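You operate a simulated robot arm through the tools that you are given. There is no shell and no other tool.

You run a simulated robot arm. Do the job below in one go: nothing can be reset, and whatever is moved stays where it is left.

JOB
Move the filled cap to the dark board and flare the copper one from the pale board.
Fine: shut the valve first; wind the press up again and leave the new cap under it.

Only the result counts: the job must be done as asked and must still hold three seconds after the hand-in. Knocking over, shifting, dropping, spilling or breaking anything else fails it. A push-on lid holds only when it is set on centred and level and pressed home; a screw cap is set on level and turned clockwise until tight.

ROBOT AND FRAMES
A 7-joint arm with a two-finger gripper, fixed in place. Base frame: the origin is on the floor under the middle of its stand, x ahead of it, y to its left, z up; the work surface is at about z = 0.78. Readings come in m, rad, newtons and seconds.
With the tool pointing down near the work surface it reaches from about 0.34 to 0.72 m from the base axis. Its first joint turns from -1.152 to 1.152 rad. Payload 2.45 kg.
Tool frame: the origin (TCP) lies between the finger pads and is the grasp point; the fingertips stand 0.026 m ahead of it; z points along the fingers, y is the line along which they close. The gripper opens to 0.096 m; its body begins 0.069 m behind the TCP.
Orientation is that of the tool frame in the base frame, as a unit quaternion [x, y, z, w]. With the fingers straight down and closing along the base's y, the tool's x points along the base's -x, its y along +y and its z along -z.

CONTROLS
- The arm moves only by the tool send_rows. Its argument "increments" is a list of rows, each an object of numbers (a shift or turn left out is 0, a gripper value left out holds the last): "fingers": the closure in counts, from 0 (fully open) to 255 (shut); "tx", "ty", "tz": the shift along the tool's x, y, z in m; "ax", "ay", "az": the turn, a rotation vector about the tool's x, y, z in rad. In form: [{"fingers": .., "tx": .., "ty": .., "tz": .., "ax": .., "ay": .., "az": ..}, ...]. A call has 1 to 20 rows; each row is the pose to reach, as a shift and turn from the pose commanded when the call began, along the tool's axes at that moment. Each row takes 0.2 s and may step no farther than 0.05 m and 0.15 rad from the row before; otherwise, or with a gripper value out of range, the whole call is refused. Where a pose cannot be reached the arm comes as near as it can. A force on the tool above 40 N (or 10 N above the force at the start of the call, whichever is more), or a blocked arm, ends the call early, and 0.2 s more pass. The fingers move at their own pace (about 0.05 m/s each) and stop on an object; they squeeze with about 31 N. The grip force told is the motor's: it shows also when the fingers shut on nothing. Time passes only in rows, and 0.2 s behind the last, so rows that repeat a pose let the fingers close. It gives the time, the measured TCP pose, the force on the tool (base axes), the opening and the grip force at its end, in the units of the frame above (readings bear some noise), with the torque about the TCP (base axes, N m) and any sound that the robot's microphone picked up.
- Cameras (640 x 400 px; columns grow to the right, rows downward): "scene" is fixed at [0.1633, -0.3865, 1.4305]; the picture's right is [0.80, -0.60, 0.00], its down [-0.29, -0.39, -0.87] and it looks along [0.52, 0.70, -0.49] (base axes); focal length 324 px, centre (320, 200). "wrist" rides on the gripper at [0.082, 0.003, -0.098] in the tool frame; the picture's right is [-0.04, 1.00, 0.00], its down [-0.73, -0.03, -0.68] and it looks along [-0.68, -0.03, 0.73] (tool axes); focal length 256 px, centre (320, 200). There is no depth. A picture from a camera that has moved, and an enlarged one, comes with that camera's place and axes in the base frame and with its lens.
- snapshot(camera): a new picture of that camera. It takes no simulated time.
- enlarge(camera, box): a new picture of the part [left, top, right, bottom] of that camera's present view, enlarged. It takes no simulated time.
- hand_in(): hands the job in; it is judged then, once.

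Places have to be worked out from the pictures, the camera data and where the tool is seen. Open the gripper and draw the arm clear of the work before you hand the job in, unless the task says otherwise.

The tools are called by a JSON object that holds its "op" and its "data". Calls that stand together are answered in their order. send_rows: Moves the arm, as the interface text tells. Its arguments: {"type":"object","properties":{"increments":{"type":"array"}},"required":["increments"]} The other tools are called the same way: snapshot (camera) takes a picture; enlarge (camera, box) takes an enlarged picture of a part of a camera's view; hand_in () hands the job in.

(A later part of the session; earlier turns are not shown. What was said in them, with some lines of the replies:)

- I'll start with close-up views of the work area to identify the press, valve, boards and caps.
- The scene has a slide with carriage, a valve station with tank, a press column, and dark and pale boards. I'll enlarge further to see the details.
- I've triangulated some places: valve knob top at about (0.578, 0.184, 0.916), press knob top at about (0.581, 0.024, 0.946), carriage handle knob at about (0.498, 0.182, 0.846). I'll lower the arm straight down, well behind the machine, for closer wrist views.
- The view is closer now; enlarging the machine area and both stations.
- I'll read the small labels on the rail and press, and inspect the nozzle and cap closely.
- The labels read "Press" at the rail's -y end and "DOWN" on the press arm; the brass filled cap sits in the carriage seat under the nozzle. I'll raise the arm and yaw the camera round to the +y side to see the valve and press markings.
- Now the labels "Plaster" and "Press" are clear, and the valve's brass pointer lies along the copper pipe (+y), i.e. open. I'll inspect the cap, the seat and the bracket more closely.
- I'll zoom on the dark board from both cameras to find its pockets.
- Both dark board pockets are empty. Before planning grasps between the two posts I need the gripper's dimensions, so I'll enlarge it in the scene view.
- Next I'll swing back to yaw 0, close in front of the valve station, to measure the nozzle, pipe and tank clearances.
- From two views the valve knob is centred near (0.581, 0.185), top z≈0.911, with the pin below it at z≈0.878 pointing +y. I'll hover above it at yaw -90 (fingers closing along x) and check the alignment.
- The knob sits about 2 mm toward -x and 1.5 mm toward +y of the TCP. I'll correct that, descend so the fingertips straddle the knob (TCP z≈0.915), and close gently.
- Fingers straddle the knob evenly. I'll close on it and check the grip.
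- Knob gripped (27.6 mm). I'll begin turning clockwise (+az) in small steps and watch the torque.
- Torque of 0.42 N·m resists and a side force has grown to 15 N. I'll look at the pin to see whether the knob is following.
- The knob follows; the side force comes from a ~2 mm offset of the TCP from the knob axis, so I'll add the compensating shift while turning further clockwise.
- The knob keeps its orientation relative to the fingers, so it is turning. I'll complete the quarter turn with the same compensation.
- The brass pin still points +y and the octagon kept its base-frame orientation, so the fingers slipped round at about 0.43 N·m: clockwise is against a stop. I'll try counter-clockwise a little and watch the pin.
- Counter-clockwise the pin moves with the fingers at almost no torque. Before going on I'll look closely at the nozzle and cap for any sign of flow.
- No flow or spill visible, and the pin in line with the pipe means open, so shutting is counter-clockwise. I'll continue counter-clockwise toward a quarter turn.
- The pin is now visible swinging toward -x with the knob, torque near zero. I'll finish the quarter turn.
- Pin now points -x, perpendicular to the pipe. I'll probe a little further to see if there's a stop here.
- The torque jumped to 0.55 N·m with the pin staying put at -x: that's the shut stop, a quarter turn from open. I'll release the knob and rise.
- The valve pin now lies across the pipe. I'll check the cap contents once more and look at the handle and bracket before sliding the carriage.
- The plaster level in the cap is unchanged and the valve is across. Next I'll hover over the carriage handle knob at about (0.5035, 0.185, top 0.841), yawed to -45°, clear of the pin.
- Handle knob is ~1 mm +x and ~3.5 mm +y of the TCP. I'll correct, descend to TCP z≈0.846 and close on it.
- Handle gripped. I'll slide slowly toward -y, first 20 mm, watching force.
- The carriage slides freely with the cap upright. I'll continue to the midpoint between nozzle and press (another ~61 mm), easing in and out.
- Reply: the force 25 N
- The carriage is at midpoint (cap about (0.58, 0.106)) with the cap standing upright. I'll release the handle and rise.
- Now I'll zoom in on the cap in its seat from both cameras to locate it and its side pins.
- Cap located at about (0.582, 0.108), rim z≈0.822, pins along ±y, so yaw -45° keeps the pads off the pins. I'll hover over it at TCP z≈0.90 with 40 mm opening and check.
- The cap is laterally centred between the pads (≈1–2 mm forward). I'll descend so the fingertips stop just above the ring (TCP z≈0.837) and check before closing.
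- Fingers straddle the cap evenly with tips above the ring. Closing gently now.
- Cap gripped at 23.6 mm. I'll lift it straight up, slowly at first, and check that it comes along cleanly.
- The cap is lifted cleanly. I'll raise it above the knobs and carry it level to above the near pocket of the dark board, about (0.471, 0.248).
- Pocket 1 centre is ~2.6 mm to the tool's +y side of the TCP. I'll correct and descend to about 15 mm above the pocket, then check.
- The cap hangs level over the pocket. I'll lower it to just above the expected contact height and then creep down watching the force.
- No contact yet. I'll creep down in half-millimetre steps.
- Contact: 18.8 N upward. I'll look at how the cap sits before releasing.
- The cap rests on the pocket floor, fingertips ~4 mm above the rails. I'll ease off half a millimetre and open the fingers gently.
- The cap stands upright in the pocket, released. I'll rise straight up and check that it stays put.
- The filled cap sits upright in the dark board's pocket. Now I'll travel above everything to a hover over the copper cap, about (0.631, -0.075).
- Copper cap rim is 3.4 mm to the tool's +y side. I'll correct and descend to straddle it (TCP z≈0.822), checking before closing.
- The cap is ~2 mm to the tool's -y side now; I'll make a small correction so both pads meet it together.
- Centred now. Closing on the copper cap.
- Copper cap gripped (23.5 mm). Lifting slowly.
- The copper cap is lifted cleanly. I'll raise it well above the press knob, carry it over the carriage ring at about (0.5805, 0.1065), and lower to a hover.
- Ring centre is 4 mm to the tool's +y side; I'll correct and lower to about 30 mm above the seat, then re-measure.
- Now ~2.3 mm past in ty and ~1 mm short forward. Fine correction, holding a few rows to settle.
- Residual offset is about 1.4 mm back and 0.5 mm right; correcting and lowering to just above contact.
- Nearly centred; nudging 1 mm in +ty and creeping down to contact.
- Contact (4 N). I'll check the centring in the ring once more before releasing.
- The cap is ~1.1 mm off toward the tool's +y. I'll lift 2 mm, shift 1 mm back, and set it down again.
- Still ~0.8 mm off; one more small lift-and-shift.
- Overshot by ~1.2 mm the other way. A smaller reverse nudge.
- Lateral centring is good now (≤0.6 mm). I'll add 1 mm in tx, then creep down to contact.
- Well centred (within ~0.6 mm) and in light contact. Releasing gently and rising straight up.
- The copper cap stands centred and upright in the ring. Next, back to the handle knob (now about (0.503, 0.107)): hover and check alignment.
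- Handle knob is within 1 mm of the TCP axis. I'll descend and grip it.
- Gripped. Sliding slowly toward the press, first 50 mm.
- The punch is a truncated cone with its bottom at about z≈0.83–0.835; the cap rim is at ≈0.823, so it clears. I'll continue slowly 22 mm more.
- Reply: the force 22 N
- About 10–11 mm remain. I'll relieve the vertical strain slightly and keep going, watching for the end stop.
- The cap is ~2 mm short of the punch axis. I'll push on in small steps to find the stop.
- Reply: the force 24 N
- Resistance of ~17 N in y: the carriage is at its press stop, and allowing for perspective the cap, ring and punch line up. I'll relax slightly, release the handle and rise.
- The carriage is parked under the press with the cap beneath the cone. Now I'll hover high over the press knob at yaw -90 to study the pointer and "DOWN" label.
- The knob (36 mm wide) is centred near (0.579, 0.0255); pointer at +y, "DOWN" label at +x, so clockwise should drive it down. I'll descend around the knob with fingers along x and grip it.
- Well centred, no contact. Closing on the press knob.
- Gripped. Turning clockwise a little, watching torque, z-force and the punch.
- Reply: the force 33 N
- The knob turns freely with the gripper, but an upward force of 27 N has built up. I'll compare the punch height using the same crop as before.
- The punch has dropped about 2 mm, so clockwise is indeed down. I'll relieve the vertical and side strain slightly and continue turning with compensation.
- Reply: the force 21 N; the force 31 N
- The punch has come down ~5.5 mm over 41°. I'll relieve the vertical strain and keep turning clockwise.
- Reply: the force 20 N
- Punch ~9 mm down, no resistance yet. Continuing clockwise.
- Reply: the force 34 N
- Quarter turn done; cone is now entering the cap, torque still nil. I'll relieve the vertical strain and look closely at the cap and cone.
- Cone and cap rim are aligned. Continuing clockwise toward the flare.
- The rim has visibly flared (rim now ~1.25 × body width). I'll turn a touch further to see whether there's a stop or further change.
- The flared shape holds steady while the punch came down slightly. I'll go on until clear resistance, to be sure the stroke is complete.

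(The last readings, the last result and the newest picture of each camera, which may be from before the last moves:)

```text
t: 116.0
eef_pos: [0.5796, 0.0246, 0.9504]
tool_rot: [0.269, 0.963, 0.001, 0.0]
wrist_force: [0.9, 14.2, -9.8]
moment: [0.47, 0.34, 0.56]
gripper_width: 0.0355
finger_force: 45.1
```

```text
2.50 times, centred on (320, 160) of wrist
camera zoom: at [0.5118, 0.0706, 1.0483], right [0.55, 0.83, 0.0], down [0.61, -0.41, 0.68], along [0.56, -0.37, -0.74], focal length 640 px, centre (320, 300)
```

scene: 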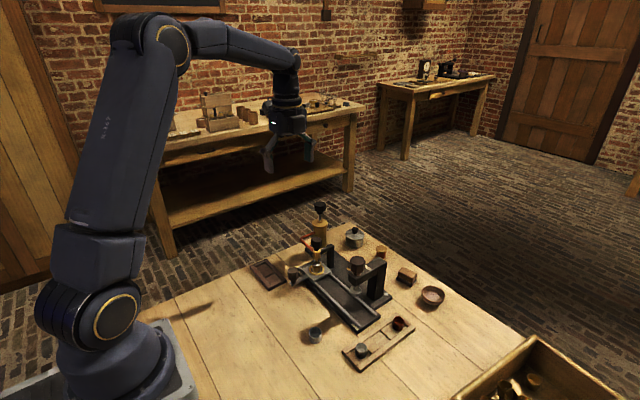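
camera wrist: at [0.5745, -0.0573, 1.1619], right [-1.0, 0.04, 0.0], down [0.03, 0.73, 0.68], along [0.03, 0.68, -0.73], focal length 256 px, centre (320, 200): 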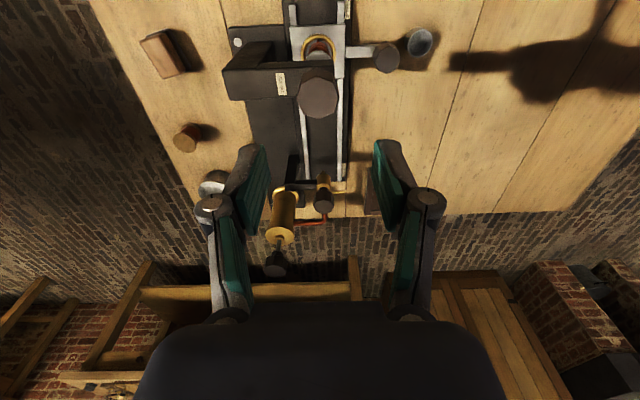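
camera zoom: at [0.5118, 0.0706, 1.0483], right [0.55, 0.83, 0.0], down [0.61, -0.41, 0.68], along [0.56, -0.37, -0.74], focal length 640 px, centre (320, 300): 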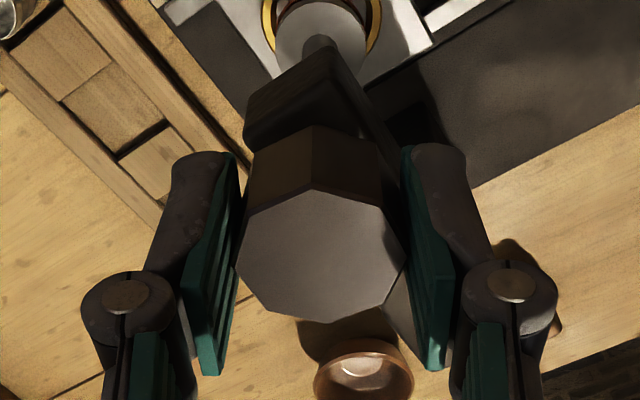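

Torque jumped to 0.56 N·m: end of stroke, cap flared. Now I'll wind the press back up counter-clockwise, watching that the cap stays in its seat.

{"op": "send_rows", "data": {"increments": [{"az": -0.08, "tz": 0.0003}, {"az": -0.16, "tz": 0.0004}, {"az": -0.24, "tz": 0.0004}, {"az": -0.32, "tz": 0.0004}, {"az": -0.4, "tz": 0.0004}, {"az": -0.48, "tz": 0.0004}, {"az": -0.48, "tz": 0.0004}]}}

{"op": "enlarge", "data": {"camera": "scene", "box": [346, 275, 380, 309]}}

```text
t: 117.6
eef_pos: [0.5797, 0.0251, 0.9501]
tool_rot: [0.031, 1.0, 0.001, 0.0]
wrist_force: [-13.1, 18.5, -6.6]
moment: [0.31, -0.43, 0.04]
gripper_width: 0.0355
finger_force: 45.1
```

```text
11.76 times, centred on (363, 292) of scene
camera zoom: at [0.163, -0.386, 1.4307], right [0.8, -0.6, 0.0], down [-0.29, -0.39, -0.87], along [0.52, 0.7, -0.49], focal length 3813 px, centre (-186, -882)
```

zoom: 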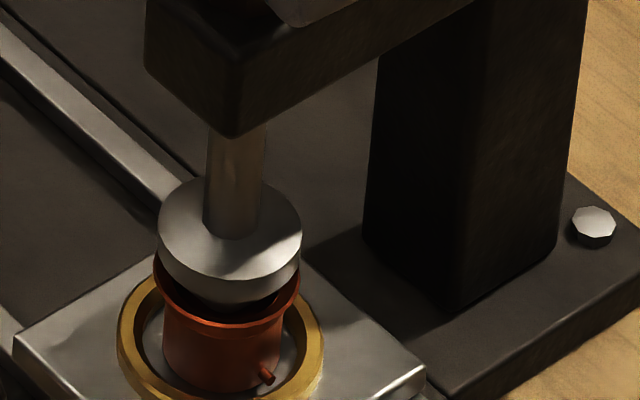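

The punch is rising and the flared cap stays in its seat. Continuing counter-clockwise with small strain relief.

{"op": "send_rows", "data": {"increments": [{"tx": 0.0005, "ty": 0.0007}, {"tx": 0.0005, "ty": 0.0007, "az": -0.08}, {"tx": 0.0005, "ty": 0.0007, "az": -0.16}, {"tx": 0.0005, "ty": 0.0007, "az": -0.24}, {"tx": 0.0005, "ty": 0.0007, "az": -0.32}, {"tx": 0.0005, "ty": 0.0007, "az": -0.4}, {"tx": 0.0005, "ty": 0.0007, "az": -0.48}, {"tx": 0.0005, "ty": 0.0007, "az": -0.48}]}}

{"op": "enlarge", "data": {"camera": "scene", "box": [346, 275, 380, 309]}}

```text
t: 119.4
eef_pos: [0.5801, 0.0244, 0.9503]
tool_rot: [-0.208, 0.978, 0.001, -0.002]
wrist_force: [-10.3, 7.2, -15.2]
moment: [0.1, 0.19, 0.0]
gripper_width: 0.0354
finger_force: 45.3
```

```text
11.76 times, centred on (363, 292) of scene
camera zoom: at [0.1633, -0.3863, 1.4305], right [0.8, -0.6, 0.0], down [-0.29, -0.39, -0.87], along [0.52, 0.7, -0.49], focal length 3813 px, centre (-186, -882)
```

zoom: 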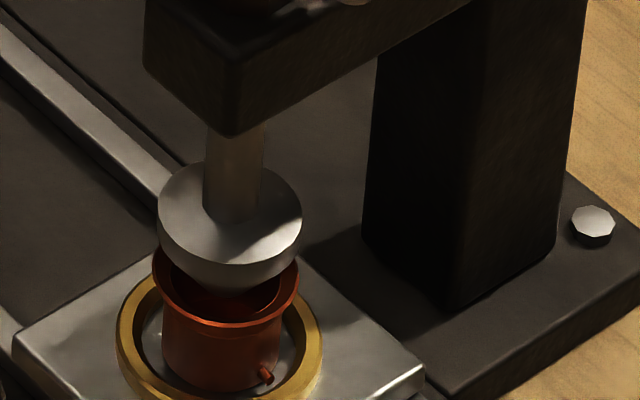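

{"op": "send_rows", "data": {"increments": [{"tx": 0.0002, "ty": 0.0004, "tz": 0.0005}, {"tx": 0.0002, "ty": 0.0004, "tz": 0.0005, "az": -0.08}, {"tx": 0.0002, "ty": 0.0004, "tz": 0.0005, "az": -0.16}, {"tx": 0.0002, "ty": 0.0004, "tz": 0.0005, "az": -0.24}, {"tx": 0.0002, "ty": 0.0004, "tz": 0.0005, "az": -0.32}, {"tx": 0.0002, "ty": 0.0004, "tz": 0.0005, "az": -0.4}, {"tx": 0.0002, "ty": 0.0004, "tz": 0.0005, "az": -0.48}, {"tx": 0.0002, "ty": 0.0004, "tz": 0.0005, "az": -0.56}, {"tx": 0.0002, "ty": 0.0004, "tz": 0.0005, "az": -0.56}]}}

{"op": "enlarge", "data": {"camera": "scene", "box": [340, 265, 380, 305]}}

```text
t: 121.4
eef_pos: [0.5798, 0.0244, 0.9507]
tool_rot: [-0.47, 0.883, -0.001, 0.001]
wrist_force: [-3.1, -5.9, -4.0]
moment: [0.49, -0.2, -0.01]
gripper_width: 0.0353
finger_force: 44.8
```

```text
10.00 times, centred on (360, 285) of scene
camera zoom: at [0.1632, -0.3867, 1.4304], right [0.8, -0.6, 0.0], down [-0.29, -0.39, -0.87], along [0.52, 0.7, -0.49], focal length 3241 px, centre (-80, -650)
```

zoom: 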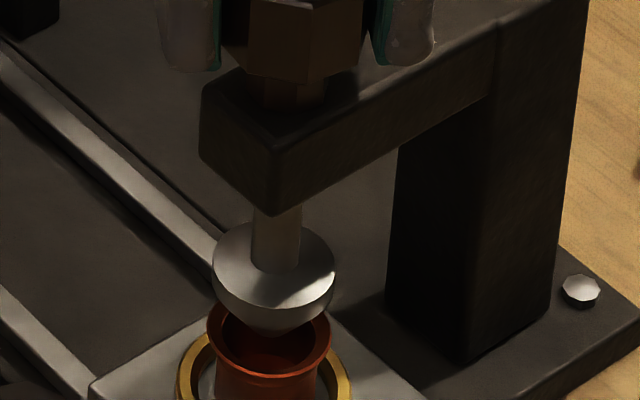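

{"op": "send_rows", "data": {"increments": [{"az": -0.08}, {"az": -0.16}, {"az": -0.24}, {"az": -0.32}, {"az": -0.4}, {"az": -0.48}, {"az": -0.53}, {"az": -0.53}]}}

{"op": "enlarge", "data": {"camera": "scene", "box": [340, 265, 380, 305]}}

{"op": "enlarge", "data": {"camera": "wrist", "box": [240, 80, 400, 240]}}

```text
t: 123.2
eef_pos: [0.5793, 0.0256, 0.9499]
tool_rot: [-0.684, 0.729, -0.001, 0.001]
wrist_force: [0.3, -9.0, 19.1]
moment: [-0.71, 0.18, 0.04]
gripper_width: 0.0357
finger_force: 44.7
```

```text
10.00 times, centred on (360, 285) of scene
camera zoom: at [0.1629, -0.3868, 1.4305], right [0.8, -0.6, 0.0], down [-0.29, -0.39, -0.87], along [0.52, 0.7, -0.49], focal length 3241 px, centre (-80, -650)
```

zoom: 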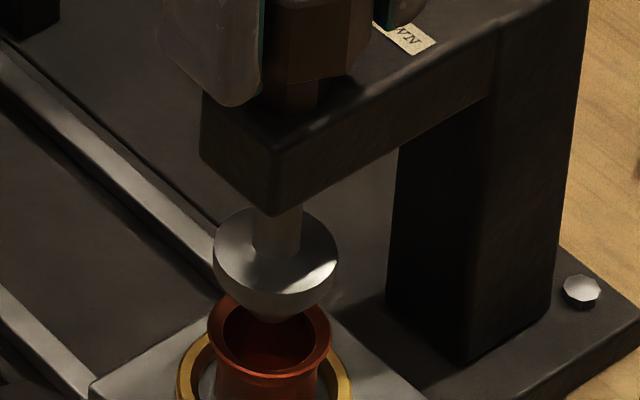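

```text
2.50 times, centred on (320, 160) of wrist
camera zoom: at [0.5711, -0.0559, 1.0483], right [-0.99, 0.1, 0.0], down [0.07, 0.73, 0.68], along [0.07, 0.68, -0.73], focal length 640 px, centre (320, 300)
```

zoom: 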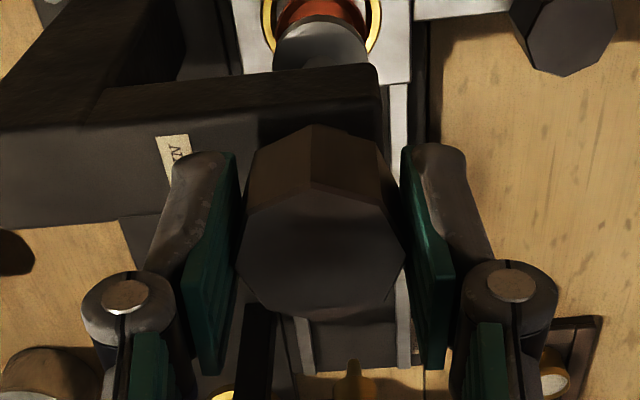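

The punch is back at its starting height and the pointer back at +y. I'll turn slightly more to confirm it's at the upper stop.

{"op": "send_rows", "data": {"increments": [{"az": -0.04, "tz": -0.0006}, {"az": -0.08, "tz": -0.0008}, {"az": -0.12, "tz": -0.0008}, {"az": -0.12, "tz": -0.0008}]}}

{"op": "enlarge", "data": {"camera": "scene", "box": [340, 265, 380, 305]}}

```text
t: 124.2
eef_pos: [0.5792, 0.0275, 0.9496]
tool_rot: [0.727, -0.687, -0.001, 0.0]
wrist_force: [6.7, -1.6, -0.7]
moment: [0.1, -0.37, -0.56]
gripper_width: 0.0353
finger_force: 44.8
```

```text
10.00 times, centred on (360, 285) of scene
camera zoom: at [0.1635, -0.3866, 1.4304], right [0.8, -0.6, 0.0], down [-0.29, -0.39, -0.87], along [0.52, 0.7, -0.49], focal length 3241 px, centre (-80, -650)
```

zoom: 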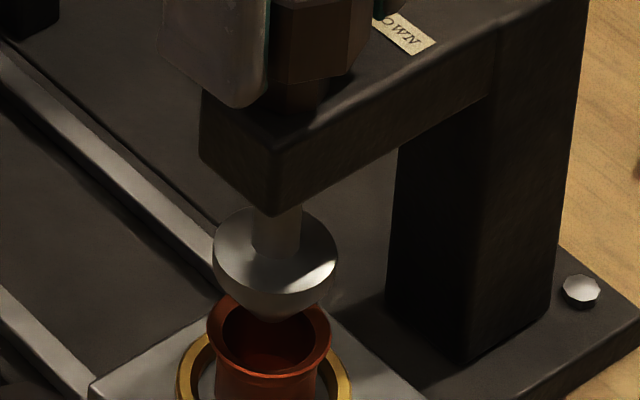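

Upper stop reached (0.56 N·m). I'll open the fingers and rise clear of the knob.

{"op": "send_rows", "data": {"increments": [{"fingers": 160}, {"fingers": 100}, {"fingers": 100}, {"fingers": 100}, {"tz": -0.02}, {"tz": -0.05}, {"tz": -0.09}, {"tz": -0.13}, {"tz": -0.16}, {"tz": -0.16}]}}

{"op": "snapshot", "data": {"camera": "wrist"}}

{"op": "enlarge", "data": {"camera": "scene", "box": [230, 200, 440, 370]}}

{"op": "enlarge", "data": {"camera": "scene", "box": [335, 255, 390, 310]}}

```text
t: 126.4
eef_pos: [0.5791, 0.0247, 1.1131]
tool_rot: [0.727, -0.687, 0.0, -0.001]
wrist_force: [-0.3, -1.0, 0.0]
moment: [-0.01, 0.0, -0.01]
gripper_width: 0.0583
finger_force: 0.1
```

```text
taken
camera wrist: at [0.58, -0.0558, 1.2111], right [-1.0, -0.02, 0.0], down [-0.01, 0.73, 0.68], along [-0.01, 0.68, -0.73], focal length 256 px, centre (320, 200)
```

wrist: 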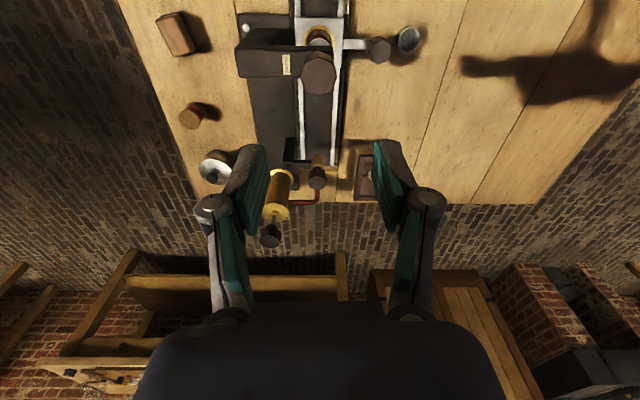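

```text
2.35 times, centred on (335, 285) of scene
camera zoom: at [0.1633, -0.3865, 1.4305], right [0.8, -0.6, 0.0], down [-0.29, -0.39, -0.87], along [0.52, 0.7, -0.49], focal length 763 px, centre (285, 0)
```

zoom: 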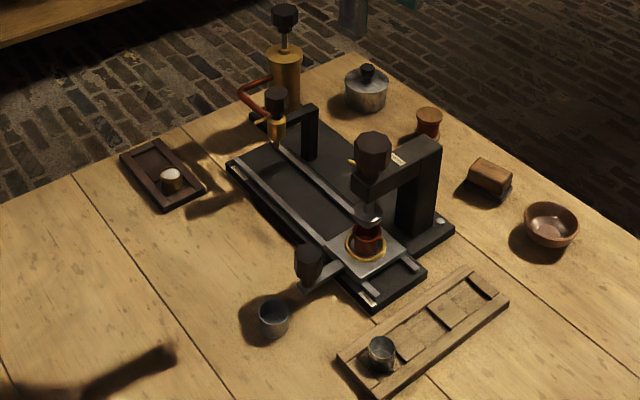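

```text
7.27 times, centred on (362, 282) of scene
camera zoom: at [0.1633, -0.3865, 1.4305], right [0.8, -0.6, 0.0], down [-0.29, -0.39, -0.87], along [0.52, 0.7, -0.49], focal length 2357 px, centre (11, -400)
```

zoom: 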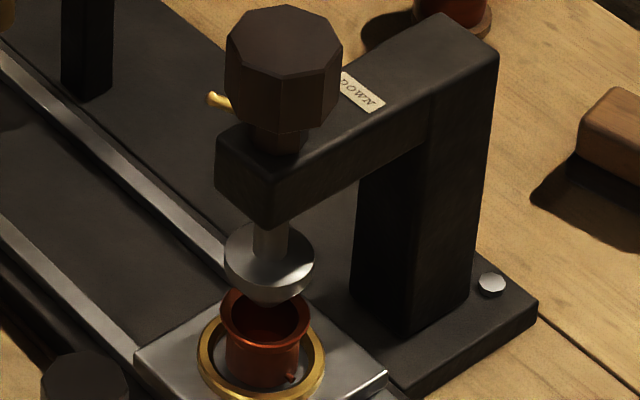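

The press is up, the flared copper cap sits under it, the pointer is back at +y, and the other items look undisturbed. I'll open fully and draw the arm back and up, clear of the work.

{"op": "send_rows", "data": {"increments": [{"fingers": 60, "tz": -0.03}, {"fingers": 0, "tz": -0.06, "ty": 0.01}, {"tz": -0.09, "tx": -0.01, "ty": 0.04}, {"tz": -0.1, "tx": -0.02, "ty": 0.075}, {"tz": -0.1, "tx": -0.03, "ty": 0.115}, {"tz": -0.1, "tx": -0.04, "ty": 0.155}, {"tz": -0.1, "tx": -0.05, "ty": 0.185}, {"tz": -0.1, "tx": -0.05, "ty": 0.195}, {"tz": -0.1, "tx": -0.05, "ty": 0.195}, {"tz": -0.1, "tx": -0.05, "ty": 0.195}]}}

{"op": "snapshot", "data": {"camera": "scene"}}

{"op": "enlarge", "data": {"camera": "scene", "box": [240, 200, 350, 300]}}

{"op": "enlarge", "data": {"camera": "scene", "box": [300, 260, 450, 380]}}

```text
t: 128.6
eef_pos: [0.3807, 0.0675, 1.2093]
tool_rot: [0.727, -0.687, 0.001, 0.0]
wrist_force: [-1.0, 0.1, -0.3]
moment: [0.02, 0.0, 0.01]
gripper_width: 0.0961
finger_force: 0.0
```

```text
taken
```

scene: 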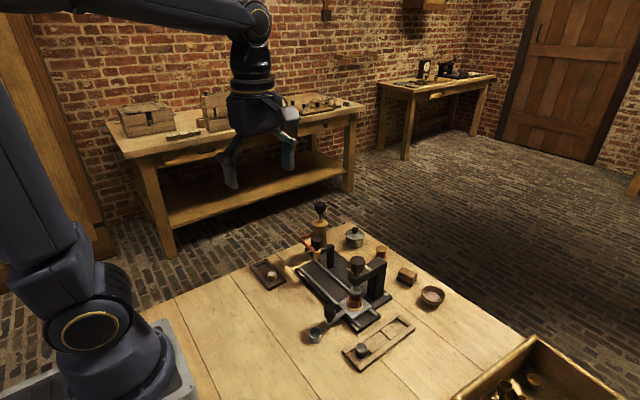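

```text
4.00 times, centred on (295, 250) of scene
camera zoom: at [0.1633, -0.3865, 1.4305], right [0.8, -0.6, 0.0], down [-0.29, -0.39, -0.87], along [0.52, 0.7, -0.49], focal length 1296 px, centre (420, 0)
```

zoom: 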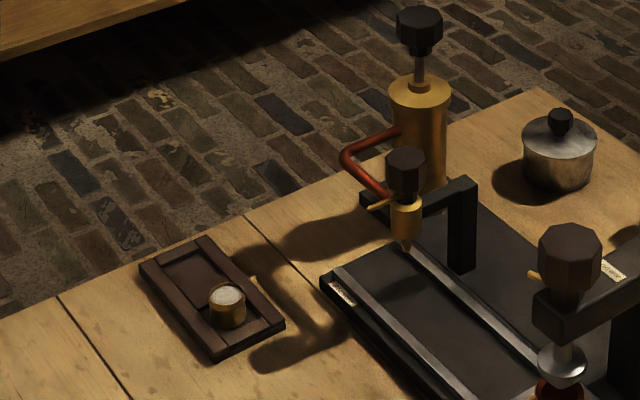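

```text
3.33 times, centred on (375, 320) of scene
camera zoom: at [0.1633, -0.3865, 1.4305], right [0.8, -0.6, 0.0], down [-0.29, -0.39, -0.87], along [0.52, 0.7, -0.49], focal length 1080 px, centre (137, -200)
```

zoom: 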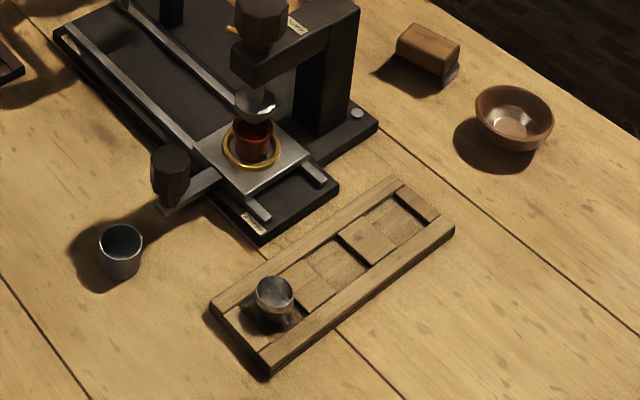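

The valve is shut with its pin across the pipe. The filled cap stands in the dark board, the press is wound up, and the flared copper cap sits under it. Nothing else has moved and the arm is clear with the gripper open, so I'm handing in.

{"op": "hand_in", "data": {}}

```text
The job is handed in.
```

I've done the whole job and handed it in; the hand-in only confirmed it was received, so I don't have a verdict yet.

- **Valve:** I shut it first. Its pin now lies across the pipe, against the stop. Clockwise was already blocked, so it shut counter-clockwise, a quarter turn. I saw no plaster spilled.
- **Filled cap:** the brass cap of plaster now stands upright in a pocket of the dark board.
- **Copper cap:** I moved it from the pale board to the carriage, slid it under the press and wound the press down to its stop. The rim flared visibly.
- **Press:** it is wound back up to its top stop, with the flared copper cap left under it.

Nothing else looked moved in the last pictures. The gripper is open and the arm is clear of the work.
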